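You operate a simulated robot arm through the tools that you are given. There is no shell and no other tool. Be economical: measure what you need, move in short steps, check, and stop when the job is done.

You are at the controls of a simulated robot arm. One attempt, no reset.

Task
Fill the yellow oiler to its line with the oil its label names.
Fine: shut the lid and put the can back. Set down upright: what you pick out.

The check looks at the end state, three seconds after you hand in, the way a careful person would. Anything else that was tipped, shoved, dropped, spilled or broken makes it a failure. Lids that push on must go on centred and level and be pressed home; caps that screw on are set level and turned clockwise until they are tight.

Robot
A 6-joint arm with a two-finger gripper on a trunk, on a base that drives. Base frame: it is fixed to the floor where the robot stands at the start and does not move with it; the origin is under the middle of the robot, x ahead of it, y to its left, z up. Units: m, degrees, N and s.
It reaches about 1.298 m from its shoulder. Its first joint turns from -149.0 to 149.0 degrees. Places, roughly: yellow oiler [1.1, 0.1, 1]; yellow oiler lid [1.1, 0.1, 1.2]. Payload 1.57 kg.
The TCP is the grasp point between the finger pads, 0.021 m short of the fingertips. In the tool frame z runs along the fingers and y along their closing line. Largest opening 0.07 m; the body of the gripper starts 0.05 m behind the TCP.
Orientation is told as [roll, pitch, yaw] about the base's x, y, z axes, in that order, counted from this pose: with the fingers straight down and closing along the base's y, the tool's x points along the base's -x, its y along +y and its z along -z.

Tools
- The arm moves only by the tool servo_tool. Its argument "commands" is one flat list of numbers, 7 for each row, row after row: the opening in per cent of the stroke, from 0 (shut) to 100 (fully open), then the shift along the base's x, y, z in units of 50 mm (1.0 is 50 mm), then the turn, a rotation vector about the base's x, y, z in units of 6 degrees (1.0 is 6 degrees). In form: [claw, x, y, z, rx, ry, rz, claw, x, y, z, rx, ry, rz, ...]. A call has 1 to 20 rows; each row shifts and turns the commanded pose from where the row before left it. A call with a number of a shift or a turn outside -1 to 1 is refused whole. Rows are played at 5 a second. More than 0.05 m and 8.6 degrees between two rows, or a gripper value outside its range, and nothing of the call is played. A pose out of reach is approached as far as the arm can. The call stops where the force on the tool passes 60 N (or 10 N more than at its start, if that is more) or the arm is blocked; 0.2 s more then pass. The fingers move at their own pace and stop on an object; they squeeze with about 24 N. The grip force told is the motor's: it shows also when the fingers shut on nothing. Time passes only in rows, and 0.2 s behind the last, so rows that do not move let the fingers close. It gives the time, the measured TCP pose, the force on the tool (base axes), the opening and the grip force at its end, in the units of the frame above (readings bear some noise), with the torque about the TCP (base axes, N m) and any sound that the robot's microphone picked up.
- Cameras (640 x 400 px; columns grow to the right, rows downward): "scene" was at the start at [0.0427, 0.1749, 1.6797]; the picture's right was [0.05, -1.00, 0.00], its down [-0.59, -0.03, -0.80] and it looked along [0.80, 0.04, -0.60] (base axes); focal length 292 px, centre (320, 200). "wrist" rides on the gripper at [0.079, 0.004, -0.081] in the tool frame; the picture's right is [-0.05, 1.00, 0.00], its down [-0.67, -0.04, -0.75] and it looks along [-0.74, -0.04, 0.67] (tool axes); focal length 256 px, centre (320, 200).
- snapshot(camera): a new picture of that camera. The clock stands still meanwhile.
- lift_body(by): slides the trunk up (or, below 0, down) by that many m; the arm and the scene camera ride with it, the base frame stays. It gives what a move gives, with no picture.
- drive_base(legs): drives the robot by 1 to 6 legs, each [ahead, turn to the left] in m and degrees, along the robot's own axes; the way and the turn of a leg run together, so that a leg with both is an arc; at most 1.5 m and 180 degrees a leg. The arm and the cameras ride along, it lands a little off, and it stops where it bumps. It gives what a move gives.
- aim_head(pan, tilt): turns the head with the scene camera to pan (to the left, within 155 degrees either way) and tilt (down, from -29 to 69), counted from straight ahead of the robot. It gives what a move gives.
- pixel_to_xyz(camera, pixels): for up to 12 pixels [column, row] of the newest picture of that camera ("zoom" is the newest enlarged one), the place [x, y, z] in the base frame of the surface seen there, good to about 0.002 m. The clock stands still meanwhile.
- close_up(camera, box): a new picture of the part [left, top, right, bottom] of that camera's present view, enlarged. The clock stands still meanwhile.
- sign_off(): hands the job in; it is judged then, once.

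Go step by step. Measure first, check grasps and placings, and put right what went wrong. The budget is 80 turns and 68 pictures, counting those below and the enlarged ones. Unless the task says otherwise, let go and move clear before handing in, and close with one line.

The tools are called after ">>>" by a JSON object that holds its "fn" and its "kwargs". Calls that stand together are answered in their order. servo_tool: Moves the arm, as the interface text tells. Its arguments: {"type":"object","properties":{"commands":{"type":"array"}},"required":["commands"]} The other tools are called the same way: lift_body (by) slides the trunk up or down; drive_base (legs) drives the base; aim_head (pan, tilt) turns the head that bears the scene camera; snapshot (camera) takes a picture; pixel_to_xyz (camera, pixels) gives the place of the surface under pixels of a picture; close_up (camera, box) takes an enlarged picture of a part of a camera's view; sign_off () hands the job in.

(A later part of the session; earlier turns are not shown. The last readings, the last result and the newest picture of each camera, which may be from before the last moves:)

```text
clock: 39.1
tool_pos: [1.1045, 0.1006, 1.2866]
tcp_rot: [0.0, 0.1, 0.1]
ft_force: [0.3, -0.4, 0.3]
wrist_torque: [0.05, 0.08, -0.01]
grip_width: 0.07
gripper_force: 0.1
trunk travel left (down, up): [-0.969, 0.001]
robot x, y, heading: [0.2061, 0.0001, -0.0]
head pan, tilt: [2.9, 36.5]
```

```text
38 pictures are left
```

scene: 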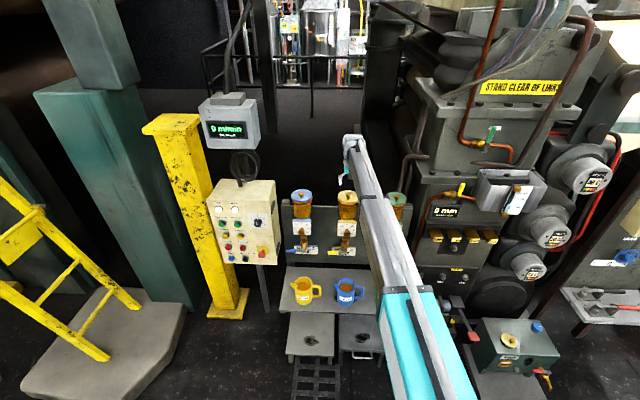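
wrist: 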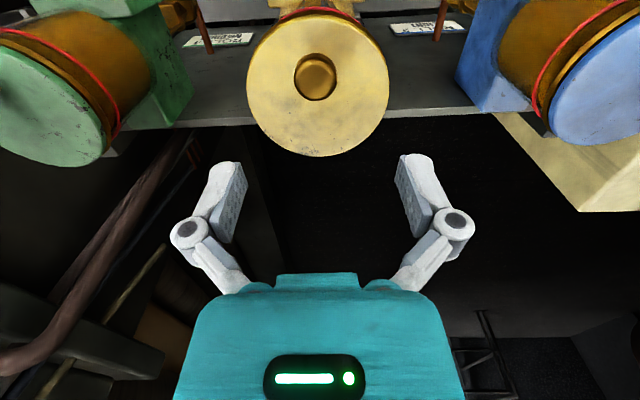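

The base moved cleanly and the lid is still shut. I'll regrip the knob, lift 8 mm, and follow the arc with reach to spare.

>>> {"fn": "servo_tool", "kwargs": {"commands": [100, -0.38, 0, 0, 0, 0, 0, 100, 0, 0, 0, 0, 0, 0]}}

>>> {"fn": "lift_body", "kwargs": {"by": -0.0625}}

>>> {"fn": "servo_tool", "kwargs": {"commands": [60, 0, 0, 0, 0, 0, 0, 20, 0, 0, 0, 0, 0, 0, 0, 0, 0, 0, 0, 0, 0, 0, 0, 0, 0, 0, 0, 0, 0, 0, 0, 0, 0, 0, 0]}}

>>> {"fn": "lift_body", "kwargs": {"by": 0.008}}

>>> {"fn": "servo_tool", "kwargs": {"commands": [0, 0.068, 0, 0, 0, 0.53, 0, 0, 0.037, 0, 0, 0, 0.93, 0, 0, 0.037, 0, 0, 0, 0.93, 0, 0, 0.076, 0, 0, 0, 0.92, 0, 0, 0.08, 0, 0, 0, 0.68, 0]}}

```text
clock: 39.8
tool_pos: [1.0854, 0.1011, 1.2865]
tcp_rot: [0.0, 0.1, 0.0]
ft_force: [-0.3, 0.4, 0.3]
wrist_torque: [0.02, 0.02, -0.02]
grip_width: 0.0699
gripper_force: 0.2
trunk travel left (down, up): [-0.969, 0.001]
robot x, y, heading: [0.2039, -0.0049, 0.2]
head pan, tilt: [2.9, 36.5]
```

```text
clock: 40.8
tool_pos: [1.0847, 0.1023, 1.2245]
tcp_rot: [0.1, 0.1, 0.1]
ft_force: [-0.1, 0.4, 0.0]
wrist_torque: [0.02, 0.01, -0.03]
grip_width: 0.0699
gripper_force: 0.0
trunk travel left (down, up): [-0.906, 0.064]
robot x, y, heading: [0.2012, -0.001, 0.0]
head pan, tilt: [2.9, 36.5]
```

```text
clock: 42.0
tool_pos: [1.085, 0.1004, 1.2247]
tcp_rot: [0.0, 0.1, 0.0]
ft_force: [1.5, -10.3, 0.9]
wrist_torque: [-0.12, -0.03, -0.02]
grip_width: 0.0225
gripper_force: 32.3
trunk travel left (down, up): [-0.906, 0.064]
robot x, y, heading: [0.1962, -0.0009, 0.1]
head pan, tilt: [2.9, 36.5]
```

```text
clock: 42.5
tool_pos: [1.0863, 0.1009, 1.2317]
tcp_rot: [0.0, 0.1, 0.0]
ft_force: [4.1, -13.7, -7.3]
wrist_torque: [-0.13, 0.42, 0.02]
grip_width: 0.0227
gripper_force: 31.7
trunk travel left (down, up): [-0.914, 0.056]
robot x, y, heading: [0.2019, 0.0024, 0.2]
head pan, tilt: [2.9, 36.5]
```

```text
clock: 43.7
tool_pos: [1.0992, 0.0996, 1.2501]
tcp_rot: [0.2, 24.2, 0.0]
ft_force: [-1.4, -8.6, 2.7]
wrist_torque: [-0.04, -0.11, 0.06]
grip_width: 0.0226
gripper_force: 31.7
out of reach, approached as far as the arm can: row 3, 4, 5
trunk travel left (down, up): [-0.914, 0.056]
robot x, y, heading: [0.1994, -0.0009, -0.3]
head pan, tilt: [2.9, 36.5]
```

The grip holds (22.6 mm) and the torque has dropped to about 0.1, so the arc fits. I'll continue to about 60°.

>>> {"fn": "servo_tool", "kwargs": {"commands": [0, 0.073, -0.02, 0, 0, 0.41, 0, 0, 0.073, -0.02, 0, 0, 0.41, 0, 0, 0.104, 0, 0, 0, 0.375, 0, 0, 0.104, 0, 0, 0, 0.375, 0, 0, 0.115, 0, 0, 0, 0.26, 0, 0, 0.115, 0, 0, 0, 0.26, 0, 0, 0.122, 0, 0, 0, 0.15, 0, 0, 0.122, 0, 0, 0, 0.15, 0]}}

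>>> {"fn": "snapshot", "kwargs": {"camera": "wrist"}}

```text
clock: 45.5
tool_pos: [1.1412, 0.1005, 1.2518]
tcp_rot: [1.4, 25.5, -0.1]
ft_force: [0.1, -0.8, 0.9]
wrist_torque: [0.0, -0.05, 0.0]
grip_width: 0.0
gripper_force: 28.8
out of reach, approached as far as the arm can: row 2, 4, 6
trunk travel left (down, up): [-0.914, 0.056]
robot x, y, heading: [0.1979, 0.0007, 0.2]
head pan, tilt: [2.9, 36.5]
```

```text
37 pictures are left
```

wrist: 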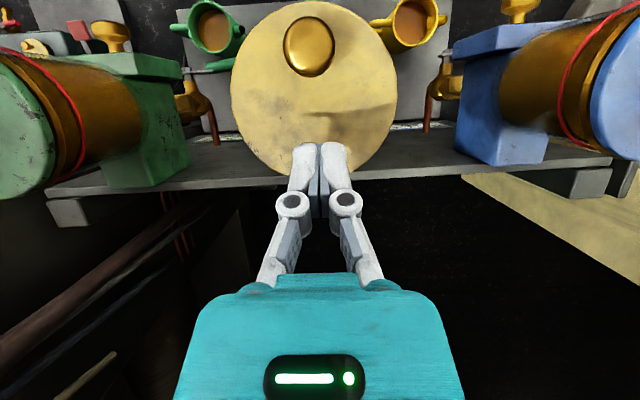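

The wrist pitch stopped at 25.5° (a joint limit) and the knob came loose. I'll check whether the lid is still propped open.

>>> {"fn": "pixel_to_xyz", "kwargs": {"camera": "wrist", "pixels": [[310, 8], [310, 45], [270, 45], [350, 70], [310, 120], [260, 150], [370, 150], [240, 90], [390, 90]]}}

```text
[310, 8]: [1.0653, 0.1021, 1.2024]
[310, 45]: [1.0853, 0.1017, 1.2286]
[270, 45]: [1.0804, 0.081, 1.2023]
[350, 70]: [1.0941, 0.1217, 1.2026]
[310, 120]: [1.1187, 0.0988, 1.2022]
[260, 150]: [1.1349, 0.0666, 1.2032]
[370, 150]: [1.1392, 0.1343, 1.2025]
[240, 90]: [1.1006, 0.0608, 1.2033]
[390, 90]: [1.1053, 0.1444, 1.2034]
```

The lid is flat and shut again. The wrist can pitch back only about 25°, so I'll start the grip tilted +25° forward and end at −25°, using small trunk lifts in between. First I rise and reorient.

>>> {"fn": "lift_body", "kwargs": {"by": 0.055}}

>>> {"fn": "servo_tool", "kwargs": {"commands": [100, -0.147, 0, 0, 0, -1, 0, 100, -0.147, 0, 0, 0, -1, 0, 100, -0.147, 0, 0, 0, -1, 0, 100, -0.147, 0, 0, 0, -1, 0, 100, -0.147, 0, 0, 0, -1, 0, 100, -0.147, 0, 0, 0, -1, 0, 100, -0.147, 0, 0, 0, -1, 0, 100, -0.147, 0, 0, 0, -1, 0, 100, 0, 0, 0, 0, -0.4, 0]}}

```text
clock: 46.5
tool_pos: [1.1427, 0.1018, 1.3049]
tcp_rot: [1.4, 25.6, -0.1]
ft_force: [0.7, -0.4, -0.5]
wrist_torque: [0.01, 0.05, -0.04]
grip_width: 0.0003
gripper_force: 28.4
trunk travel left (down, up): [-0.969, 0.001]
robot x, y, heading: [0.2028, 0.0009, -0.0]
head pan, tilt: [2.9, 36.5]
```

```text
clock: 48.5
tool_pos: [1.0837, 0.1001, 1.3054]
tcp_rot: [1.4, -25.0, -0.1]
ft_force: [0.7, 0.4, 0.5]
wrist_torque: [0.0, -0.02, -0.02]
grip_width: 0.0698
gripper_force: 0.1
out of reach, approached as far as the arm can: row 1, 2, 3, 6, 7, 8, 9
trunk travel left (down, up): [-0.969, 0.001]
robot x, y, heading: [0.2009, -0.0011, -0.0]
head pan, tilt: [2.9, 36.5]
```

>>> {"fn": "servo_tool", "kwargs": {"commands": [100, -0.024, 0.01, 0, -0.233, 0, 0, 100, 0, 0, 0, 0, 0, 0]}}

>>> {"fn": "lift_body", "kwargs": {"by": -0.0792}}

>>> {"fn": "servo_tool", "kwargs": {"commands": [60, 0, 0, 0, 0, 0, 0, 20, 0, 0, 0, 0, 0, 0, 0, 0, 0, 0, 0, 0, 0, 0, 0, 0, 0, 0, 0, 0, 0, 0, 0, 0, 0, 0, 0]}}

>>> {"fn": "close_up", "kwargs": {"camera": "wrist", "box": [200, 0, 440, 240]}}

```text
clock: 49.1
tool_pos: [1.0831, 0.1005, 1.3054]
tcp_rot: [0.0, -24.9, 0.5]
ft_force: [0.7, 0.0, 0.1]
wrist_torque: [0.01, -0.03, 0.01]
grip_width: 0.0702
gripper_force: 0.0
trunk travel left (down, up): [-0.969, 0.001]
robot x, y, heading: [0.2032, -0.0018, 0.1]
head pan, tilt: [2.9, 36.5]
```

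```text
clock: 50.3
tool_pos: [1.0831, 0.1008, 1.2251]
tcp_rot: [0.0, -25.0, 0.5]
ft_force: [0.3, -0.7, -0.3]
wrist_torque: [-0.04, 0.0, 0.01]
grip_width: 0.0698
gripper_force: 0.1
trunk travel left (down, up): [-0.89, 0.08]
robot x, y, heading: [0.2025, -0.0015, 0.4]
head pan, tilt: [2.9, 36.5]
```

```text
clock: 51.5
tool_pos: [1.083, 0.0992, 1.2263]
tcp_rot: [0.0, -24.8, 0.5]
ft_force: [0.2, -4.1, 1.9]
wrist_torque: [-0.07, 0.01, -0.01]
grip_width: 0.0226
gripper_force: 32.3
trunk travel left (down, up): [-0.89, 0.08]
robot x, y, heading: [0.1981, 0.0018, 0.0]
head pan, tilt: [2.9, 36.5]
```

```text
1.67 times, centred on (320, 120) of wrist
```

zoom: 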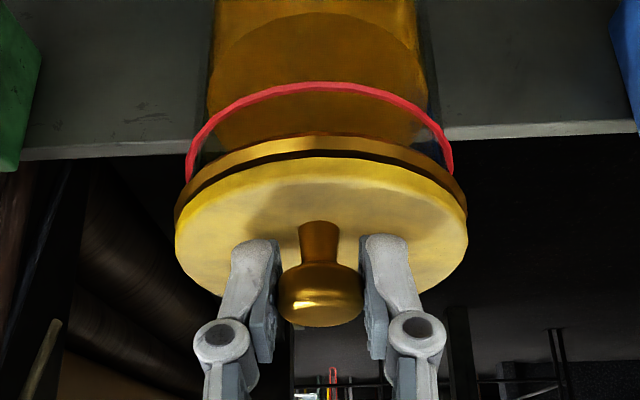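

The grip is good. Now alternating small lifts with rotations to take the lid from 0° to 15°.

>>> {"fn": "lift_body", "kwargs": {"by": 0.0125}}

>>> {"fn": "servo_tool", "kwargs": {"commands": [0, 0.028, 0, 0, 0, 0.42, 0, 0, 0.028, 0, 0, 0, 0.42, 0]}}

>>> {"fn": "lift_body", "kwargs": {"by": 0.0109}}

>>> {"fn": "servo_tool", "kwargs": {"commands": [0, 0.033, 0, 0, 0, 0.42, 0, 0, 0.033, 0, 0, 0, 0.42, 0]}}

>>> {"fn": "lift_body", "kwargs": {"by": 0.0092}}

>>> {"fn": "servo_tool", "kwargs": {"commands": [0, 0.038, 0, 0, 0, 0.42, 0, 0, 0.038, 0, 0, 0, 0.42, 0]}}

```text
clock: 52.1
tool_pos: [1.0864, 0.1007, 1.2368]
tcp_rot: [0.1, -25.0, 0.5]
ft_force: [8.0, -6.0, -8.4]
wrist_torque: [0.0, 0.33, 0.01]
grip_width: 0.0226
gripper_force: 31.9
trunk travel left (down, up): [-0.903, 0.067]
robot x, y, heading: [0.2036, -0.0016, -0.1]
head pan, tilt: [2.9, 36.5]
```

```text
clock: 52.7
tool_pos: [1.0836, 0.0995, 1.2325]
tcp_rot: [0.1, -19.8, 0.6]
ft_force: [1.9, -5.0, 9.9]
wrist_torque: [-0.06, -0.87, -0.06]
grip_width: 0.023
gripper_force: 31.9
out of reach, approached as far as the arm can: row 1
trunk travel left (down, up): [-0.903, 0.067]
robot x, y, heading: [0.202, -0.0028, 0.1]
head pan, tilt: [2.9, 36.5]
```

```text
clock: 53.2
tool_pos: [1.087, 0.1007, 1.242]
tcp_rot: [0.1, -19.7, 0.5]
ft_force: [3.8, -4.5, -10.9]
wrist_torque: [-0.04, 0.58, 0.0]
grip_width: 0.0226
gripper_force: 32.2
trunk travel left (down, up): [-0.913, 0.057]
robot x, y, heading: [0.2037, -0.003, 0.1]
head pan, tilt: [2.9, 36.5]
```

```text
clock: 53.9
tool_pos: [1.0878, 0.1007, 1.2394]
tcp_rot: [0.1, -14.8, 0.5]
ft_force: [-0.5, -5.1, 12.5]
wrist_torque: [-0.04, -0.81, -0.01]
grip_width: 0.0226
gripper_force: 31.8
out of reach, approached as far as the arm can: row 2
trunk travel left (down, up): [-0.913, 0.057]
robot x, y, heading: [0.2025, 0.0013, 0.1]
head pan, tilt: [2.9, 36.5]
```

```text
clock: 54.4
tool_pos: [1.0913, 0.0994, 1.2463]
tcp_rot: [0.0, -14.7, 0.4]
ft_force: [0.3, -5.8, -11.7]
wrist_torque: [-0.05, 0.74, 0.01]
grip_width: 0.0228
gripper_force: 31.3
trunk travel left (down, up): [-0.923, 0.047]
robot x, y, heading: [0.2055, -0.0022, 0.2]
head pan, tilt: [2.9, 36.5]
```

```text
clock: 55.0
tool_pos: [1.0915, 0.1008, 1.2458]
tcp_rot: [0.2, -9.9, 0.5]
ft_force: [-2.0, -5.4, 11.4]
wrist_torque: [-0.03, -0.78, 0.01]
grip_width: 0.0226
gripper_force: 31.5
out of reach, approached as far as the arm can: row 2
trunk travel left (down, up): [-0.923, 0.047]
robot x, y, heading: [0.2005, 0.0012, 0.1]
head pan, tilt: [2.9, 36.5]
```

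The grip holds (22.6 mm) with forces around ±11 N. I'll continue the sequence to about 30° open.

>>> {"fn": "lift_body", "kwargs": {"by": 0.008}}

>>> {"fn": "servo_tool", "kwargs": {"commands": [0, 0.042, 0, 0, 0, 0.42, 0, 0, 0.042, 0, 0, 0, 0.42, 0]}}

>>> {"fn": "lift_body", "kwargs": {"by": 0.006}}

>>> {"fn": "servo_tool", "kwargs": {"commands": [0, 0.047, 0, 0, 0, 0.42, 0, 0, 0.047, 0, 0, 0, 0.42, 0]}}

>>> {"fn": "lift_body", "kwargs": {"by": 0.0045}}

>>> {"fn": "servo_tool", "kwargs": {"commands": [0, 0.05, 0, 0, 0, 0.35, 0, 0, 0.05, 0, 0, 0, 0.35, 0]}}

>>> {"fn": "close_up", "kwargs": {"camera": "wrist", "box": [200, 0, 440, 240]}}

```text
clock: 55.6
tool_pos: [1.0933, 0.1009, 1.2514]
tcp_rot: [0.0, -9.7, 0.6]
ft_force: [-0.4, -6.2, -10.9]
wrist_torque: [-0.02, 0.66, -0.01]
grip_width: 0.0229
gripper_force: 31.9
trunk travel left (down, up): [-0.931, 0.039]
robot x, y, heading: [0.2064, 0.0007, 0.1]
head pan, tilt: [2.9, 36.5]
```

```text
clock: 56.2
tool_pos: [1.0963, 0.1005, 1.2507]
tcp_rot: [0.2, -4.9, 0.6]
ft_force: [-0.2, -9.0, 11.3]
wrist_torque: [-0.06, -0.85, 0.0]
grip_width: 0.0227
gripper_force: 31.9
trunk travel left (down, up): [-0.931, 0.039]
robot x, y, heading: [0.1998, 0.0024, 0.2]
head pan, tilt: [2.9, 36.5]
```

```text
clock: 56.8
tool_pos: [1.0983, 0.1005, 1.2537]
tcp_rot: [0.2, -4.5, 0.5]
ft_force: [0.8, -10.3, -13.5]
wrist_torque: [-0.09, 0.82, -0.04]
grip_width: 0.0229
gripper_force: 31.7
trunk travel left (down, up): [-0.937, 0.033]
robot x, y, heading: [0.203, -0.0017, 0.1]
head pan, tilt: [2.9, 36.5]
```

```text
clock: 57.4
tool_pos: [1.1011, 0.0996, 1.2563]
tcp_rot: [0.3, 0.4, 0.5]
ft_force: [2.3, -9.9, 10.6]
wrist_torque: [-0.07, -0.8, -0.03]
grip_width: 0.0228
gripper_force: 31.8
trunk travel left (down, up): [-0.937, 0.033]
robot x, y, heading: [0.2033, 0.0034, 0.2]
head pan, tilt: [2.9, 36.5]
```

```text
clock: 57.9
tool_pos: [1.1019, 0.0994, 1.2589]
tcp_rot: [0.2, 0.5, 0.3]
ft_force: [-1.4, -10.9, -15.0]
wrist_torque: [-0.05, 0.86, -0.06]
grip_width: 0.0227
gripper_force: 32.2
trunk travel left (down, up): [-0.941, 0.029]
robot x, y, heading: [0.2006, -0.0009, 0.1]
head pan, tilt: [2.9, 36.5]
```

```text
clock: 58.5
tool_pos: [1.1049, 0.1005, 1.2615]
tcp_rot: [0.3, 4.4, 0.4]
ft_force: [4.7, -14.9, 9.8]
wrist_torque: [-0.13, -0.84, -0.03]
grip_width: 0.0226
gripper_force: 32.1
trunk travel left (down, up): [-0.941, 0.029]
robot x, y, heading: [0.2014, 0.003, 0.1]
head pan, tilt: [2.9, 36.5]
```

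```text
1.67 times, centred on (320, 120) of wrist
```

zoom: 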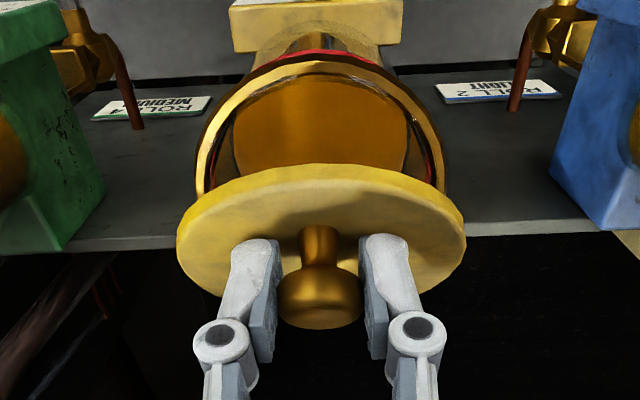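

The lid is now about 30° open and held firmly. I'll continue along the arc to 50° with the trunk fixed.

>>> {"fn": "servo_tool", "kwargs": {"commands": [0, 0.055, -0.02, 0, 0, 0.62, 0, 0, 0.055, 0, 0, 0, 0.62, 0, 0, 0.06, 0, 0, 0, 0.375, 0, 0, 0.06, 0, 0, 0, 0.375, 0, 0, 0.061, 0, 0, 0, 0.283, 0, 0, 0.061, 0, 0, 0, 0.283, 0, 0, 0.061, 0, 0, 0, 0.167, 0, 0, 0.061, 0, 0, 0, 0.167, 0]}}

>>> {"fn": "close_up", "kwargs": {"camera": "wrist", "box": [200, 0, 440, 240]}}

```text
clock: 60.3
tool_pos: [1.1287, 0.0995, 1.2749]
tcp_rot: [0.4, 21.9, 0.5]
ft_force: [-11.9, -12.4, 0.6]
wrist_torque: [-0.09, 0.87, 0.0]
grip_width: 0.0226
gripper_force: 32.4
out of reach, approached as far as the arm can: row 2, 4, 6
trunk travel left (down, up): [-0.941, 0.029]
robot x, y, heading: [0.1996, -0.0018, 0.1]
head pan, tilt: [2.9, 36.5]
```

```text
1.67 times, centred on (320, 120) of wrist
```

zoom: 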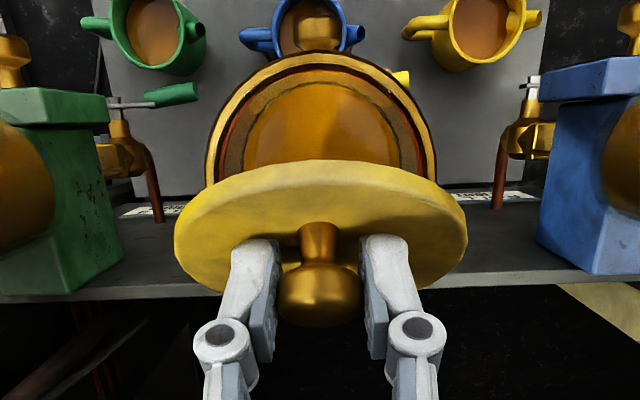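

About 50° open. From here the tool is near its pitch limit, so I'll push on mostly in x, where the knob path is nearly level.

>>> {"fn": "servo_tool", "kwargs": {"commands": [0, 0.085, 0, 0, 0, 0.15, 0, 0, 0.085, 0, 0, 0, 0.15, 0, 0, 0.085, 0, 0, 0, 0.15, 0, 0, 0.087, 0, 0, 0, 0, 0, 0, 0.087, 0, 0, 0, 0, 0, 0, 0.087, 0, 0, 0, 0, 0]}}

>>> {"fn": "close_up", "kwargs": {"camera": "wrist", "box": [200, 0, 440, 240]}}

```text
clock: 61.7
tool_pos: [1.1527, 0.0997, 1.2784]
tcp_rot: [0.5, 24.4, 0.4]
ft_force: [-10.7, -7.8, 7.1]
wrist_torque: [-0.05, 0.76, 0.06]
grip_width: 0.0225
gripper_force: 32.1
out of reach, approached as far as the arm can: row 1
trunk travel left (down, up): [-0.941, 0.029]
robot x, y, heading: [0.2022, 0.0003, -0.0]
head pan, tilt: [2.9, 36.5]
```

```text
1.67 times, centred on (320, 120) of wrist
```

zoom: 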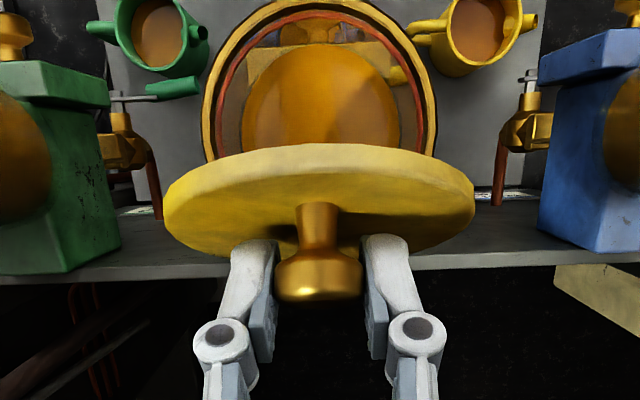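

About 68° open and still gripped. I'll carry it past vertical to about 100°.

>>> {"fn": "servo_tool", "kwargs": {"commands": [0, 0.087, 0, 0, 0, 0, 0, 0, 0.087, 0, 0, 0, 0, 0, 0, 0.087, 0, 0, 0, 0, 0, 0, 0.081, 0, 0, 0, -0.1, 0, 0, 0.081, 0, 0, 0, -0.1, 0, 0, 0.081, 0, 0, 0, -0.1, 0, 0, 0.079, 0, 0, 0, -0.22, 0, 0, 0.079, 0, 0, 0, -0.22, 0, 0, 0.079, 0, 0, 0, -0.22, 0]}}

>>> {"fn": "close_up", "kwargs": {"camera": "wrist", "box": [200, 0, 440, 240]}}

```text
clock: 63.7
tool_pos: [1.1926, 0.1008, 1.2701]
tcp_rot: [0.4, 18.8, 0.5]
ft_force: [-0.8, -1.3, -0.3]
wrist_torque: [0.0, -0.03, 0.0]
grip_width: 0.0
gripper_force: 28.4
out of reach, approached as far as the arm can: row 8
trunk travel left (down, up): [-0.941, 0.029]
robot x, y, heading: [0.2013, 0.0023, 0.1]
head pan, tilt: [2.9, 36.5]
```

```text
1.67 times, centred on (320, 120) of wrist
```

zoom: 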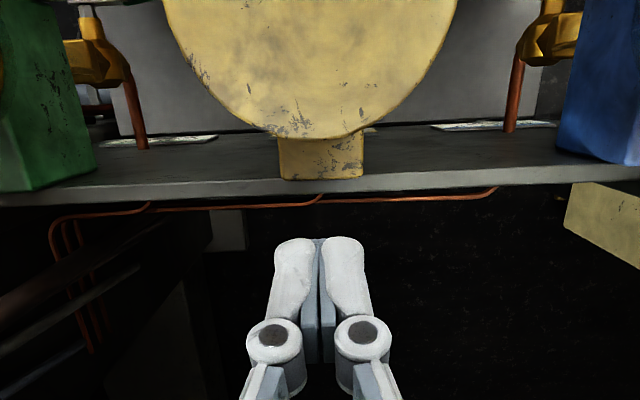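

It slipped past about 80° and fell shut, but now the hinge tab is visible at (320,135)–(320,178). I'll measure it to correct the arc.

>>> {"fn": "pixel_to_xyz", "kwargs": {"camera": "zoom", "pixels": [[300, 125], [300, 145], [320, 145], [320, 155], [320, 165], [320, 172], [320, 177], [290, 177], [355, 177]]}}

>>> {"fn": "close_up", "kwargs": {"camera": "wrist", "box": [280, 60, 360, 120]}}

```text
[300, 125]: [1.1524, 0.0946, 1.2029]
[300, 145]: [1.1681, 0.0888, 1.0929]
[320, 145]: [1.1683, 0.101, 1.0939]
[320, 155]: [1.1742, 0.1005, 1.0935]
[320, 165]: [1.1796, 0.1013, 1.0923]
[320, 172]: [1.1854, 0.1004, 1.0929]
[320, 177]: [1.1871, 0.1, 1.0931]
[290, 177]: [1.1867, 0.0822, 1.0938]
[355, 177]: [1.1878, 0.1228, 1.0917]
```

```text
6.67 times, centred on (320, 90) of wrist
```

zoom: 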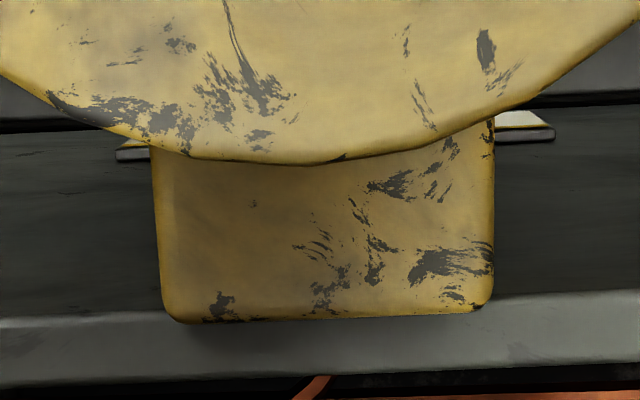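

The held poses fit a hinge at (1.157, 1.1975) with radius 0.075, so my arc was right; the grip was lost to spin once the pitch limit came in. I'll start at +55° tilt so the tool can follow the lid without spin to about 80°. First I rise and reorient.

>>> {"fn": "lift_body", "kwargs": {"by": 0.028}}

>>> {"fn": "servo_tool", "kwargs": {"commands": [100, -0.184, 0, 0, -0.07, -1, -0.08, 100, -0.184, 0, 0, 0, -1, 0, 100, -0.184, 0, 0, 0, -1, 0, 100, -0.184, 0, 0, 0, -1, 0, 100, -0.184, 0, 0, 0, -1, 0, 100, -0.184, 0, 0, 0, -1, 0, 100, -0.184, 0, 0, 0, -1, 0, 100, -0.184, 0, 0, 0, -1, 0, 100, -0.184, 0, 0, 0, -1, 0, 100, -0.184, 0, 0, 0, -1, 0, 100, -0.184, 0, 0, 0, -1, 0, 100, -0.184, 0, 0, 0, -1, 0, 100, 0, 0, 0, 0, -0.3, 0]}}

```text
clock: 64.4
tool_pos: [1.1932, 0.1018, 1.2973]
tcp_rot: [0.4, 18.8, 0.4]
ft_force: [-0.4, -1.1, 0.4]
wrist_torque: [-0.01, 0.01, 0.0]
grip_width: 0.0
gripper_force: 28.9
trunk travel left (down, up): [-0.969, 0.001]
robot x, y, heading: [0.2037, 0.001, 0.1]
head pan, tilt: [2.9, 36.5]
```

```text
clock: 67.2
tool_pos: [1.0818, 0.1003, 1.3672]
tcp_rot: [0.0, -55.0, -0.2]
ft_force: [0.2, 0.3, 0.0]
wrist_torque: [0.04, -0.01, 0.0]
grip_width: 0.07
gripper_force: 0.1
out of reach, approached as far as the arm can: row 1, 2, 6, 7, 8, 9, 10, 11, 12, 13
trunk travel left (down, up): [-0.969, 0.001]
robot x, y, heading: [0.2015, 0.0025, -0.0]
head pan, tilt: [2.9, 36.5]
```

>>> {"fn": "servo_tool", "kwargs": {"commands": [100, 0.01, -0.02, 0, 0, 0, 0, 100, 0, 0, 0, 0, 0, 0]}}

>>> {"fn": "lift_body", "kwargs": {"by": -0.1445}}

>>> {"fn": "servo_tool", "kwargs": {"commands": [60, 0, 0, 0, 0, 0, 0, 20, 0, 0, 0, 0, 0, 0, 0, 0, 0, 0, 0, 0, 0, 0, 0, 0, 0, 0, 0, 0, 0, 0, 0, 0, 0, 0, 0]}}

>>> {"fn": "close_up", "kwargs": {"camera": "wrist", "box": [200, 0, 440, 240]}}

```text
clock: 67.8
tool_pos: [1.0816, 0.0993, 1.3664]
tcp_rot: [0.0, -55.0, -0.2]
ft_force: [-0.9, -0.5, -1.0]
wrist_torque: [0.01, 0.01, -0.03]
grip_width: 0.07
gripper_force: 0.1
trunk travel left (down, up): [-0.969, 0.001]
robot x, y, heading: [0.2009, 0.0001, -0.0]
head pan, tilt: [2.9, 36.5]
```

```text
clock: 69.5
tool_pos: [1.0816, 0.0994, 1.2224]
tcp_rot: [0.1, -54.9, -0.3]
ft_force: [0.1, -0.1, 1.3]
wrist_torque: [0.0, 0.0, 0.02]
grip_width: 0.07
gripper_force: 0.0
trunk travel left (down, up): [-0.825, 0.145]
robot x, y, heading: [0.2009, 0.0, 0.2]
head pan, tilt: [2.9, 36.5]
```

```text
clock: 70.7
tool_pos: [1.0814, 0.1002, 1.2223]
tcp_rot: [0.0, -55.0, -0.2]
ft_force: [-0.6, 2.3, 0.5]
wrist_torque: [0.04, 0.01, -0.01]
grip_width: 0.0226
gripper_force: 31.7
trunk travel left (down, up): [-0.825, 0.145]
robot x, y, heading: [0.2013, 0.0023, 0.3]
head pan, tilt: [2.9, 36.5]
```

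```text
1.67 times, centred on (320, 120) of wrist
```

zoom: 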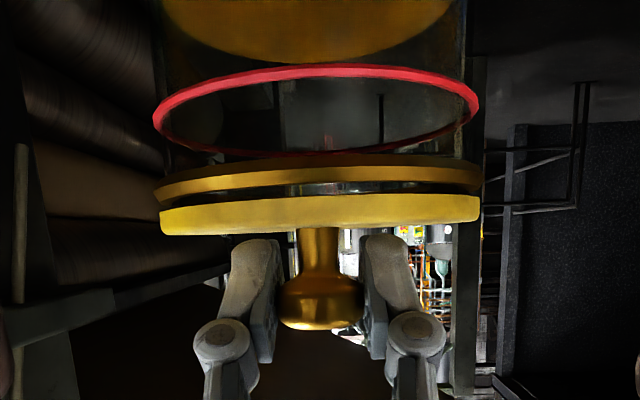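

Gripped at 55° tilt with almost no side force. Now the alternating lift/rotate sequence, centred so the errors stay small.

>>> {"fn": "lift_body", "kwargs": {"by": 0.0078}}

>>> {"fn": "servo_tool", "kwargs": {"commands": [0, 0.02, 0, 0, 0, 0.333, 0, 0, 0.02, 0, 0, 0, 0.333, 0]}}

>>> {"fn": "lift_body", "kwargs": {"by": 0.0152}}

>>> {"fn": "servo_tool", "kwargs": {"commands": [0, 0.022, 0, 0, 0, 0.333, 0, 0, 0.022, 0, 0, 0, 0.333, 0]}}

>>> {"fn": "lift_body", "kwargs": {"by": 0.0145}}

>>> {"fn": "servo_tool", "kwargs": {"commands": [0, 0.026, 0, 0, 0, 0.333, 0, 0, 0.026, 0, 0, 0, 0.333, 0]}}

>>> {"fn": "lift_body", "kwargs": {"by": 0.0136}}

>>> {"fn": "servo_tool", "kwargs": {"commands": [0, 0.03, 0, 0, 0, 0.333, 0, 0, 0.03, 0, 0, 0, 0.333, 0]}}

```text
clock: 71.3
tool_pos: [1.0834, 0.1, 1.229]
tcp_rot: [0.0, -54.8, -0.2]
ft_force: [2.0, 1.7, -11.7]
wrist_torque: [0.03, 0.83, 0.0]
grip_width: 0.0228
gripper_force: 32.1
trunk travel left (down, up): [-0.832, 0.138]
robot x, y, heading: [0.1992, -0.002, -0.0]
head pan, tilt: [2.9, 36.5]
```

```text
clock: 71.9
tool_pos: [1.0806, 0.1006, 1.2219]
tcp_rot: [0.1, -51.1, -0.2]
ft_force: [-2.6, 1.2, 11.2]
wrist_torque: [0.02, -0.78, 0.02]
grip_width: 0.0226
gripper_force: 31.9
out of reach, approached as far as the arm can: row 1, 2
trunk travel left (down, up): [-0.832, 0.138]
robot x, y, heading: [0.2024, -0.0037, 0.2]
head pan, tilt: [2.9, 36.5]
```

```text
clock: 72.5
tool_pos: [1.0854, 0.0989, 1.2336]
tcp_rot: [-0.1, -50.9, -0.2]
ft_force: [3.4, 0.7, -11.2]
wrist_torque: [0.06, 0.7, -0.02]
grip_width: 0.0226
gripper_force: 32.1
trunk travel left (down, up): [-0.848, 0.122]
robot x, y, heading: [0.2029, -0.0006, 0.2]
head pan, tilt: [2.9, 36.5]
```

```text
clock: 73.1
tool_pos: [1.0843, 0.0997, 1.2267]
tcp_rot: [0.0, -47.2, -0.1]
ft_force: [-1.6, 4.1, 11.0]
wrist_torque: [0.03, -0.85, 0.0]
grip_width: 0.0226
gripper_force: 32.1
out of reach, approached as far as the arm can: row 1, 2
trunk travel left (down, up): [-0.848, 0.122]
robot x, y, heading: [0.2024, 0.0003, 0.3]
head pan, tilt: [2.9, 36.5]
```

```text
clock: 73.7
tool_pos: [1.0869, 0.0996, 1.2379]
tcp_rot: [0.0, -46.9, -0.1]
ft_force: [4.6, 2.6, -11.3]
wrist_torque: [0.0, 0.65, -0.04]
grip_width: 0.0229
gripper_force: 32.5
trunk travel left (down, up): [-0.862, 0.108]
robot x, y, heading: [0.2035, -0.0022, 0.0]
head pan, tilt: [2.9, 36.5]
```

```text
clock: 74.3
tool_pos: [1.0859, 0.1002, 1.2328]
tcp_rot: [0.0, -43.2, -0.1]
ft_force: [-3.4, 7.0, 12.1]
wrist_torque: [0.04, -0.78, 0.07]
grip_width: 0.0227
gripper_force: 32.1
out of reach, approached as far as the arm can: row 1, 2
trunk travel left (down, up): [-0.862, 0.108]
robot x, y, heading: [0.2018, 0.0006, 0.1]
head pan, tilt: [2.9, 36.5]
```

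```text
clock: 75.0
tool_pos: [1.0907, 0.1003, 1.243]
tcp_rot: [0.0, -43.0, -0.2]
ft_force: [4.3, 8.1, -11.7]
wrist_torque: [0.03, 0.61, 0.0]
grip_width: 0.0227
gripper_force: 31.8
trunk travel left (down, up): [-0.876, 0.094]
robot x, y, heading: [0.203, -0.0024, 0.2]
head pan, tilt: [2.9, 36.5]
```

```text
clock: 75.5
tool_pos: [1.0884, 0.1018, 1.2386]
tcp_rot: [-0.1, -39.3, -0.1]
ft_force: [-4.8, 7.2, 12.0]
wrist_torque: [0.04, -0.74, 0.05]
grip_width: 0.0229
gripper_force: 32.1
out of reach, approached as far as the arm can: row 1, 2
trunk travel left (down, up): [-0.876, 0.094]
robot x, y, heading: [0.2037, 0.001, 0.0]
head pan, tilt: [2.9, 36.5]
```

It is holding well. TCP x trails the plan by about 2 mm, so I'll add a little in the next steps.

>>> {"fn": "lift_body", "kwargs": {"by": 0.0128}}

>>> {"fn": "servo_tool", "kwargs": {"commands": [0, 0.04, 0, 0, 0, 0.333, 0, 0, 0.04, 0, 0, 0, 0.333, 0]}}

>>> {"fn": "lift_body", "kwargs": {"by": 0.0118}}

>>> {"fn": "servo_tool", "kwargs": {"commands": [0, 0.043, 0, 0, 0, 0.333, 0, 0, 0.043, 0, 0, 0, 0.333, 0]}}

>>> {"fn": "lift_body", "kwargs": {"by": 0.0108}}

>>> {"fn": "servo_tool", "kwargs": {"commands": [0, 0.042, 0, 0, 0, 0.333, 0, 0, 0.042, 0, 0, 0, 0.333, 0]}}

>>> {"fn": "lift_body", "kwargs": {"by": 0.0098}}

>>> {"fn": "servo_tool", "kwargs": {"commands": [0, 0.043, 0, 0, 0, 0.333, 0, 0, 0.043, 0, 0, 0, 0.333, 0]}}

>>> {"fn": "lift_body", "kwargs": {"by": 0.0086}}

>>> {"fn": "servo_tool", "kwargs": {"commands": [0, 0.045, 0, 0, 0, 0.333, 0, 0, 0.045, 0, 0, 0, 0.333, 0]}}

```text
clock: 76.2
tool_pos: [1.0934, 0.0999, 1.2465]
tcp_rot: [0.0, -39.0, -0.1]
ft_force: [3.6, 7.2, -13.7]
wrist_torque: [0.0, 0.64, -0.02]
grip_width: 0.0223
gripper_force: 31.9
trunk travel left (down, up): [-0.889, 0.081]
robot x, y, heading: [0.2028, 0.0029, 0.0]
head pan, tilt: [2.9, 36.5]
```

```text
clock: 76.8
tool_pos: [1.0937, 0.1006, 1.2425]
tcp_rot: [0.1, -35.3, -0.1]
ft_force: [-6.5, 5.8, 13.8]
wrist_torque: [0.01, -0.68, 0.01]
grip_width: 0.0227
gripper_force: 32.1
out of reach, approached as far as the arm can: row 1, 2
trunk travel left (down, up): [-0.889, 0.081]
robot x, y, heading: [0.2013, -0.0005, 0.1]
head pan, tilt: [2.9, 36.5]
```

```text
clock: 77.4
tool_pos: [1.0991, 0.1007, 1.2512]
tcp_rot: [0.1, -35.1, 0.0]
ft_force: [3.8, 4.8, -13.5]
wrist_torque: [0.01, 0.65, -0.03]
grip_width: 0.0224
gripper_force: 31.6
trunk travel left (down, up): [-0.9, 0.07]
robot x, y, heading: [0.1995, -0.0013, 0.3]
head pan, tilt: [2.9, 36.5]
```

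```text
clock: 78.0
tool_pos: [1.0966, 0.1002, 1.2475]
tcp_rot: [-0.1, -31.3, -0.1]
ft_force: [-5.7, 10.0, 14.5]
wrist_torque: [0.01, -0.67, 0.0]
grip_width: 0.0227
gripper_force: 31.7
out of reach, approached as far as the arm can: row 1, 2
trunk travel left (down, up): [-0.9, 0.07]
robot x, y, heading: [0.1988, -0.0031, 0.2]
head pan, tilt: [2.9, 36.5]
```

```text
clock: 78.5
tool_pos: [1.1011, 0.0983, 1.2547]
tcp_rot: [-0.1, -31.1, -0.2]
ft_force: [3.1, 10.2, -15.7]
wrist_torque: [0.08, 0.7, -0.01]
grip_width: 0.0224
gripper_force: 32.2
trunk travel left (down, up): [-0.911, 0.059]
robot x, y, heading: [0.2011, -0.0008, -0.1]
head pan, tilt: [2.9, 36.5]
```

```text
clock: 79.2
tool_pos: [1.1023, 0.0996, 1.2521]
tcp_rot: [-0.1, -27.3, -0.1]
ft_force: [-4.5, 11.1, 15.1]
wrist_torque: [0.04, -0.64, 0.0]
grip_width: 0.0227
gripper_force: 31.6
out of reach, approached as far as the arm can: row 1, 2
trunk travel left (down, up): [-0.911, 0.059]
robot x, y, heading: [0.1997, -0.0002, -0.2]
head pan, tilt: [2.9, 36.5]
```

```text
clock: 79.7
tool_pos: [1.1073, 0.0997, 1.2572]
tcp_rot: [-0.1, -27.1, 0.0]
ft_force: [1.1, 10.1, -16.2]
wrist_torque: [0.02, 0.7, -0.02]
grip_width: 0.0226
gripper_force: 32.1
trunk travel left (down, up): [-0.921, 0.049]
robot x, y, heading: [0.1978, 0.0007, 0.2]
head pan, tilt: [2.9, 36.5]
```

```text
clock: 80.3
tool_pos: [1.1061, 0.0999, 1.2568]
tcp_rot: [-0.1, -23.3, -0.1]
ft_force: [0.0, 7.6, 12.1]
wrist_torque: [0.02, -0.72, -0.02]
grip_width: 0.0227
gripper_force: 32.5
out of reach, approached as far as the arm can: row 1
trunk travel left (down, up): [-0.921, 0.049]
robot x, y, heading: [0.2013, 0.0009, -0.0]
head pan, tilt: [2.9, 36.5]
```

```text
clock: 80.9
tool_pos: [1.1095, 0.1005, 1.261]
tcp_rot: [-0.3, -23.1, -0.1]
ft_force: [2.7, 6.0, -17.5]
wrist_torque: [0.01, 0.69, -0.01]
grip_width: 0.0223
gripper_force: 31.7
trunk travel left (down, up): [-0.93, 0.04]
robot x, y, heading: [0.1999, 0.0021, 0.2]
head pan, tilt: [2.9, 36.5]
```

```text
clock: 81.5
tool_pos: [1.1096, 0.1004, 1.2607]
tcp_rot: [0.0, -19.3, -0.1]
ft_force: [-0.1, 8.9, 14.2]
wrist_torque: [0.04, -0.7, 0.0]
grip_width: 0.0224
gripper_force: 32.1
out of reach, approached as far as the arm can: row 2
trunk travel left (down, up): [-0.93, 0.04]
robot x, y, heading: [0.2025, -0.0001, 0.1]
head pan, tilt: [2.9, 36.5]
```

On track at about 36°. I'll continue to about 60°.

>>> {"fn": "lift_body", "kwargs": {"by": 0.0075}}

>>> {"fn": "servo_tool", "kwargs": {"commands": [0, 0.05, -0.01, 0, 0, 0.333, 0, 0, 0.05, -0.01, 0, 0, 0.333, 0]}}

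>>> {"fn": "lift_body", "kwargs": {"by": 0.0063}}

>>> {"fn": "servo_tool", "kwargs": {"commands": [0, 0.05, 0, 0, 0, 0.333, 0, 0, 0.05, 0, 0, 0, 0.333, 0]}}

>>> {"fn": "lift_body", "kwargs": {"by": 0.0051}}

>>> {"fn": "servo_tool", "kwargs": {"commands": [0, 0.052, 0, 0, 0, 0.333, 0, 0, 0.052, 0, 0, 0, 0.333, 0]}}

>>> {"fn": "lift_body", "kwargs": {"by": 0.0055}}

>>> {"fn": "servo_tool", "kwargs": {"commands": [0, 0.052, 0, 0, 0, 0.333, 0, 0, 0.052, 0, 0, 0, 0.333, 0, 0, 0.052, 0, 0, 0, 0.333, 0, 0, 0.052, 0, 0, 0, 0.333, 0, 0, 0.053, 0, 0, 0, 0.333, 0, 0, 0.053, 0, 0, 0, 0.333, 0]}}

>>> {"fn": "snapshot", "kwargs": {"camera": "wrist"}}

```text
clock: 82.1
tool_pos: [1.1143, 0.0996, 1.2641]
tcp_rot: [-0.2, -19.0, -0.1]
ft_force: [-0.4, 7.7, -18.6]
wrist_torque: [0.0, 0.76, -0.04]
grip_width: 0.0225
gripper_force: 31.7
trunk travel left (down, up): [-0.937, 0.033]
robot x, y, heading: [0.1989, 0.0001, 0.0]
head pan, tilt: [2.9, 36.5]
```

```text
clock: 82.7
tool_pos: [1.1156, 0.0992, 1.2639]
tcp_rot: [-0.2, -15.4, -0.2]
ft_force: [-0.2, 13.5, 14.4]
wrist_torque: [0.05, -0.68, 0.0]
grip_width: 0.0225
gripper_force: 32.2
out of reach, approached as far as the arm can: row 2
trunk travel left (down, up): [-0.937, 0.033]
robot x, y, heading: [0.2046, -0.0001, 0.2]
head pan, tilt: [2.9, 36.5]
```

```text
clock: 83.2
tool_pos: [1.1192, 0.0998, 1.2663]
tcp_rot: [-0.1, -15.1, -0.1]
ft_force: [-1.9, 12.3, -16.8]
wrist_torque: [0.02, 0.77, -0.05]
grip_width: 0.0224
gripper_force: 32.0
trunk travel left (down, up): [-0.943, 0.027]
robot x, y, heading: [0.2026, -0.0002, 0.4]
head pan, tilt: [2.9, 36.5]
```

```text
clock: 83.8
tool_pos: [1.1212, 0.1, 1.2669]
tcp_rot: [-0.1, -11.4, 0.0]
ft_force: [-0.9, 12.1, 15.9]
wrist_torque: [0.06, -0.57, 0.01]
grip_width: 0.0226
gripper_force: 32.0
trunk travel left (down, up): [-0.943, 0.027]
robot x, y, heading: [0.2034, 0.0002, 0.0]
head pan, tilt: [2.9, 36.5]
```

```text
clock: 84.3
tool_pos: [1.1234, 0.1003, 1.268]
tcp_rot: [-0.1, -11.1, -0.1]
ft_force: [-3.5, 9.5, -15.6]
wrist_torque: [0.02, 0.81, 0.01]
grip_width: 0.0226
gripper_force: 32.0
trunk travel left (down, up): [-0.948, 0.022]
robot x, y, heading: [0.2011, 0.0007, 0.2]
head pan, tilt: [2.9, 36.5]
```

```text
clock: 85.0
tool_pos: [1.1277, 0.1002, 1.2705]
tcp_rot: [-0.1, -7.4, -0.1]
ft_force: [1.1, 12.6, 15.1]
wrist_torque: [0.07, -0.6, -0.02]
grip_width: 0.0226
gripper_force: 32.0
trunk travel left (down, up): [-0.948, 0.022]
robot x, y, heading: [0.2037, -0.0018, -0.0]
head pan, tilt: [2.9, 36.5]
```

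```text
clock: 85.5
tool_pos: [1.1296, 0.1007, 1.2728]
tcp_rot: [-0.2, -7.1, -0.2]
ft_force: [-2.3, 12.3, -18.9]
wrist_torque: [0.0, 0.69, -0.03]
grip_width: 0.0223
gripper_force: 32.0
trunk travel left (down, up): [-0.954, 0.016]
robot x, y, heading: [0.2057, 0.0021, 0.1]
head pan, tilt: [2.9, 36.5]
```

```text
clock: 86.9
tool_pos: [1.1414, 0.0981, 1.2756]
tcp_rot: [-0.1, 4.6, -0.2]
ft_force: [-0.2, 15.7, 16.4]
wrist_torque: [0.06, -0.3, -0.03]
grip_width: 0.0224
gripper_force: 32.5
trunk travel left (down, up): [-0.954, 0.016]
robot x, y, heading: [0.2002, -0.0011, 0.2]
head pan, tilt: [2.9, 36.5]
```

```text
29 pictures are left
```

wrist: 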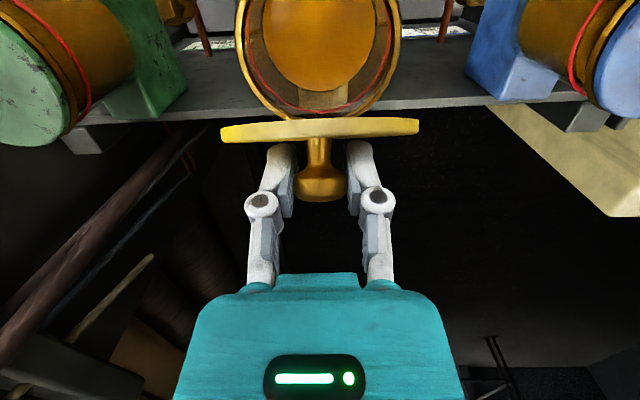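

About 60° open, no spin, still held. Next to 80°, lowering the trunk slightly as the tool pitches back.

>>> {"fn": "servo_tool", "kwargs": {"commands": [0, 0.054, 0.02, 0, 0, 0.333, 0, 0, 0.054, 0, 0, 0, 0.333, 0, 0, 0.055, 0, 0, 0, 0.333, 0, 0, 0.055, 0, 0, 0, 0.333, 0]}}

>>> {"fn": "lift_body", "kwargs": {"by": -0.004}}

>>> {"fn": "servo_tool", "kwargs": {"commands": [0, 0.055, 0, 0, 0, 0.333, 0, 0, 0.055, 0, 0, 0, 0.333, 0]}}

>>> {"fn": "lift_body", "kwargs": {"by": -0.004}}

>>> {"fn": "servo_tool", "kwargs": {"commands": [0, 0.055, 0, 0, 0, 0.333, 0, 0, 0.055, 0, 0, 0, 0.333, 0]}}

>>> {"fn": "lift_body", "kwargs": {"by": -0.005}}

>>> {"fn": "servo_tool", "kwargs": {"commands": [0, 0.055, 0, 0, 0, 0.333, 0, 0, 0.055, 0, 0, 0, 0.333, 0]}}

>>> {"fn": "snapshot", "kwargs": {"camera": "wrist"}}

```text
clock: 87.9
tool_pos: [1.1525, 0.0999, 1.2762]
tcp_rot: [-0.2, 12.9, 0.0]
ft_force: [-9.7, 6.6, -11.6]
wrist_torque: [-0.03, 0.8, 0.01]
grip_width: 0.0225
gripper_force: 31.9
out of reach, approached as far as the arm can: row 4
trunk travel left (down, up): [-0.954, 0.016]
robot x, y, heading: [0.2041, -0.0011, -0.3]
head pan, tilt: [2.9, 36.5]
```

```text
clock: 88.4
tool_pos: [1.1523, 0.0994, 1.2758]
tcp_rot: [-0.1, 12.6, -0.1]
ft_force: [2.0, 6.5, 20.7]
wrist_torque: [0.03, -0.21, -0.03]
grip_width: 0.0226
gripper_force: 32.5
trunk travel left (down, up): [-0.95, 0.02]
robot x, y, heading: [0.2049, -0.0004, -0.0]
head pan, tilt: [2.9, 36.5]
```

```text
clock: 89.0
tool_pos: [1.1595, 0.0986, 1.276]
tcp_rot: [-0.3, 16.8, -0.2]
ft_force: [-11.5, 6.3, -13.7]
wrist_torque: [-0.04, 0.76, 0.01]
grip_width: 0.0221
gripper_force: 32.5
trunk travel left (down, up): [-0.95, 0.02]
robot x, y, heading: [0.1994, -0.0018, -0.0]
head pan, tilt: [2.9, 36.5]
```

```text
clock: 89.6
tool_pos: [1.1593, 0.0989, 1.2737]
tcp_rot: [-0.1, 16.6, -0.1]
ft_force: [2.1, 8.6, 20.1]
wrist_torque: [0.03, -0.19, -0.05]
grip_width: 0.0225
gripper_force: 32.0
trunk travel left (down, up): [-0.946, 0.024]
robot x, y, heading: [0.1981, -0.0013, -0.1]
head pan, tilt: [2.9, 36.5]
```

```text
clock: 90.2
tool_pos: [1.1667, 0.0994, 1.2747]
tcp_rot: [-0.2, 20.8, -0.1]
ft_force: [-8.8, 5.0, -20.1]
wrist_torque: [-0.03, 0.56, 0.01]
grip_width: 0.0228
gripper_force: 32.4
out of reach, approached as far as the arm can: row 2
trunk travel left (down, up): [-0.946, 0.024]
robot x, y, heading: [0.2044, -0.0005, 0.2]
head pan, tilt: [2.9, 36.5]
```

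```text
clock: 90.7
tool_pos: [1.1659, 0.0995, 1.2726]
tcp_rot: [-0.2, 20.7, -0.1]
ft_force: [5.3, 6.4, 20.8]
wrist_torque: [0.05, -0.22, -0.01]
grip_width: 0.0221
gripper_force: 32.0
trunk travel left (down, up): [-0.941, 0.029]
robot x, y, heading: [0.2034, -0.0006, 0.1]
head pan, tilt: [2.9, 36.5]
```

```text
clock: 91.3
tool_pos: [1.174, 0.1005, 1.2747]
tcp_rot: [-0.1, 24.7, -0.2]
ft_force: [-6.7, 2.1, -25.1]
wrist_torque: [-0.02, 0.21, 0.04]
grip_width: 0.0222
gripper_force: 32.2
out of reach, approached as far as the arm can: row 2
trunk travel left (down, up): [-0.941, 0.029]
robot x, y, heading: [0.1997, 0.0006, 0.4]
head pan, tilt: [2.9, 36.5]
```

```text
28 pictures are left
```

wrist: 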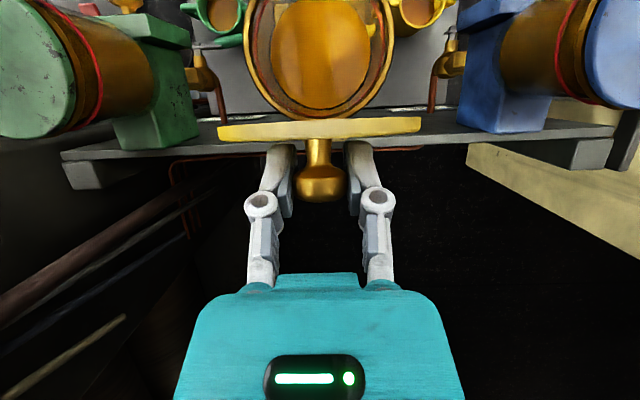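

About 84° open and firmly held. Now past vertical: small x steps with small trunk lowerings.

>>> {"fn": "lift_body", "kwargs": {"by": -0.003}}

>>> {"fn": "servo_tool", "kwargs": {"commands": [0, 0.075, 0, 0, 0, 0, 0, 0, 0.075, 0, 0, 0, 0, 0]}}

>>> {"fn": "lift_body", "kwargs": {"by": -0.0025}}

>>> {"fn": "servo_tool", "kwargs": {"commands": [0, 0.08, 0, 0, 0, 0, 0, 0, 0.08, 0, 0, 0, 0, 0]}}

>>> {"fn": "lift_body", "kwargs": {"by": -0.004}}

>>> {"fn": "snapshot", "kwargs": {"camera": "wrist"}}

```text
clock: 91.8
tool_pos: [1.1715, 0.0994, 1.2745]
tcp_rot: [-0.1, 24.7, -0.1]
ft_force: [9.4, 3.6, 12.8]
wrist_torque: [0.03, -0.57, -0.02]
grip_width: 0.0226
gripper_force: 32.1
trunk travel left (down, up): [-0.938, 0.032]
robot x, y, heading: [0.2013, -0.0036, -0.1]
head pan, tilt: [2.9, 36.5]
```

```text
clock: 92.4
tool_pos: [1.1767, 0.0992, 1.2746]
tcp_rot: [-0.1, 24.8, -0.2]
ft_force: [-13.2, 4.2, -6.8]
wrist_torque: [-0.01, 0.79, 0.03]
grip_width: 0.0226
gripper_force: 32.5
trunk travel left (down, up): [-0.938, 0.032]
robot x, y, heading: [0.2042, -0.004, -0.2]
head pan, tilt: [2.9, 36.5]
```

```text
clock: 92.9
tool_pos: [1.177, 0.0998, 1.2732]
tcp_rot: [0.0, 24.6, -0.1]
ft_force: [1.2, 5.8, 20.1]
wrist_torque: [-0.01, 0.32, -0.04]
grip_width: 0.0225
gripper_force: 32.1
trunk travel left (down, up): [-0.935, 0.035]
robot x, y, heading: [0.2017, 0.0003, 0.1]
head pan, tilt: [2.9, 36.5]
```

```text
clock: 93.5
tool_pos: [1.1855, 0.0983, 1.2717]
tcp_rot: [-0.1, 24.8, -0.1]
ft_force: [-12.9, 5.6, -7.5]
wrist_torque: [0.02, 0.74, -0.02]
grip_width: 0.0223
gripper_force: 32.1
trunk travel left (down, up): [-0.935, 0.035]
robot x, y, heading: [0.203, 0.0003, 0.2]
head pan, tilt: [2.9, 36.5]
```

```text
clock: 94.1
tool_pos: [1.1861, 0.1008, 1.2683]
tcp_rot: [-0.1, 24.5, 0.0]
ft_force: [4.7, 7.5, 19.4]
wrist_torque: [0.01, 0.14, -0.01]
grip_width: 0.0222
gripper_force: 31.7
trunk travel left (down, up): [-0.931, 0.039]
robot x, y, heading: [0.2025, -0.0044, 0.1]
head pan, tilt: [2.9, 36.5]
```

```text
27 pictures are left
```

wrist: 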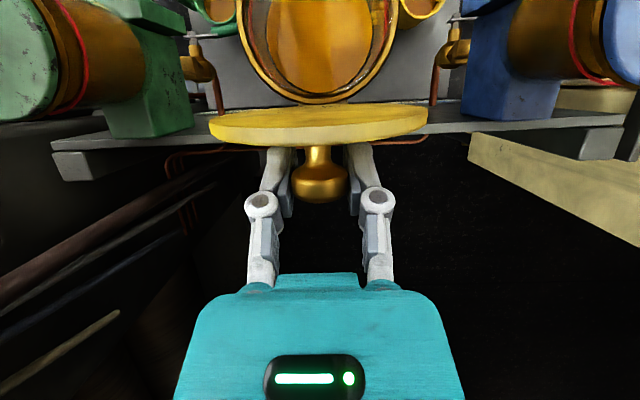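

Past vertical now: the underside of the lid is visible at (320,125). Two more steps, then I'll let go.

>>> {"fn": "servo_tool", "kwargs": {"commands": [0, 0.085, 0, 0, 0, 0, 0, 0, 0.085, 0, 0, 0, 0, 0]}}

>>> {"fn": "lift_body", "kwargs": {"by": -0.005}}

>>> {"fn": "servo_tool", "kwargs": {"commands": [0, 0.08, 0, 0, 0, 0, 0, 0, 0.08, 0, 0, 0, 0, 0]}}

>>> {"fn": "lift_body", "kwargs": {"by": -0.005}}

>>> {"fn": "servo_tool", "kwargs": {"commands": [60, 0, 0, 0, 0, 0, 0, 100, 0, 0, 0, 0, 0, 0, 100, 0, 0, 0, 0, 0, 0, 100, 0, 0, 0, 0, 0, 0]}}

>>> {"fn": "snapshot", "kwargs": {"camera": "wrist"}}

```text
clock: 94.7
tool_pos: [1.1953, 0.1004, 1.2664]
tcp_rot: [-0.1, 24.6, -0.2]
ft_force: [-7.3, 9.1, -10.4]
wrist_torque: [-0.02, 0.15, -0.02]
grip_width: 0.0219
gripper_force: 31.9
trunk travel left (down, up): [-0.931, 0.039]
robot x, y, heading: [0.2027, -0.001, 0.2]
head pan, tilt: [2.9, 36.5]
```

```text
clock: 95.2
tool_pos: [1.1973, 0.0998, 1.2619]
tcp_rot: [-0.2, 24.6, -0.2]
ft_force: [9.1, 11.6, 10.1]
wrist_torque: [-0.08, -0.12, -0.1]
grip_width: 0.0202
gripper_force: 31.9
trunk travel left (down, up): [-0.926, 0.044]
robot x, y, heading: [0.2017, 0.0019, 0.4]
head pan, tilt: [2.9, 36.5]
```

```text
clock: 95.8
tool_pos: [1.2053, 0.0959, 1.2615]
tcp_rot: [-0.3, 24.6, -0.3]
ft_force: [-0.2, -0.1, 0.6]
wrist_torque: [-0.01, 0.0, -0.03]
grip_width: 0.0
gripper_force: 28.1
trunk travel left (down, up): [-0.926, 0.044]
robot x, y, heading: [0.2048, -0.0006, 0.1]
head pan, tilt: [2.9, 36.5]
```

```text
clock: 96.3
tool_pos: [1.2034, 0.0977, 1.2566]
tcp_rot: [-0.2, 24.6, -0.1]
ft_force: [0.2, 0.3, 0.1]
wrist_torque: [0.0, -0.02, -0.03]
grip_width: 0.0
gripper_force: 28.4
trunk travel left (down, up): [-0.921, 0.049]
robot x, y, heading: [0.2029, -0.0009, 0.4]
head pan, tilt: [2.9, 36.5]
```

```text
clock: 97.3
tool_pos: [1.2026, 0.0978, 1.2563]
tcp_rot: [-0.2, 24.7, -0.1]
ft_force: [-0.6, 0.4, 0.3]
wrist_torque: [0.01, 0.0, -0.01]
grip_width: 0.0699
gripper_force: 0.1
trunk travel left (down, up): [-0.921, 0.049]
robot x, y, heading: [0.2001, 0.002, -0.1]
head pan, tilt: [2.9, 36.5]
```

```text
26 pictures are left
```

wrist: 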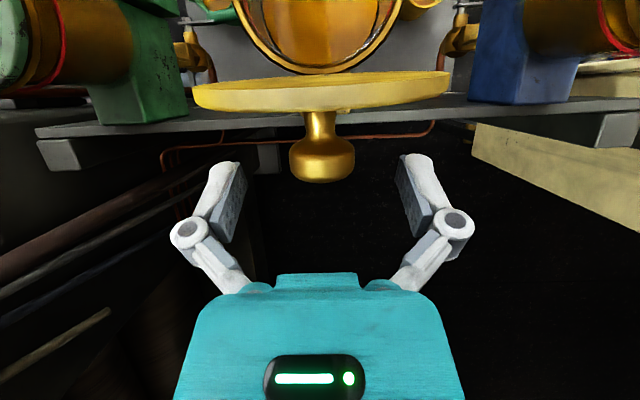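

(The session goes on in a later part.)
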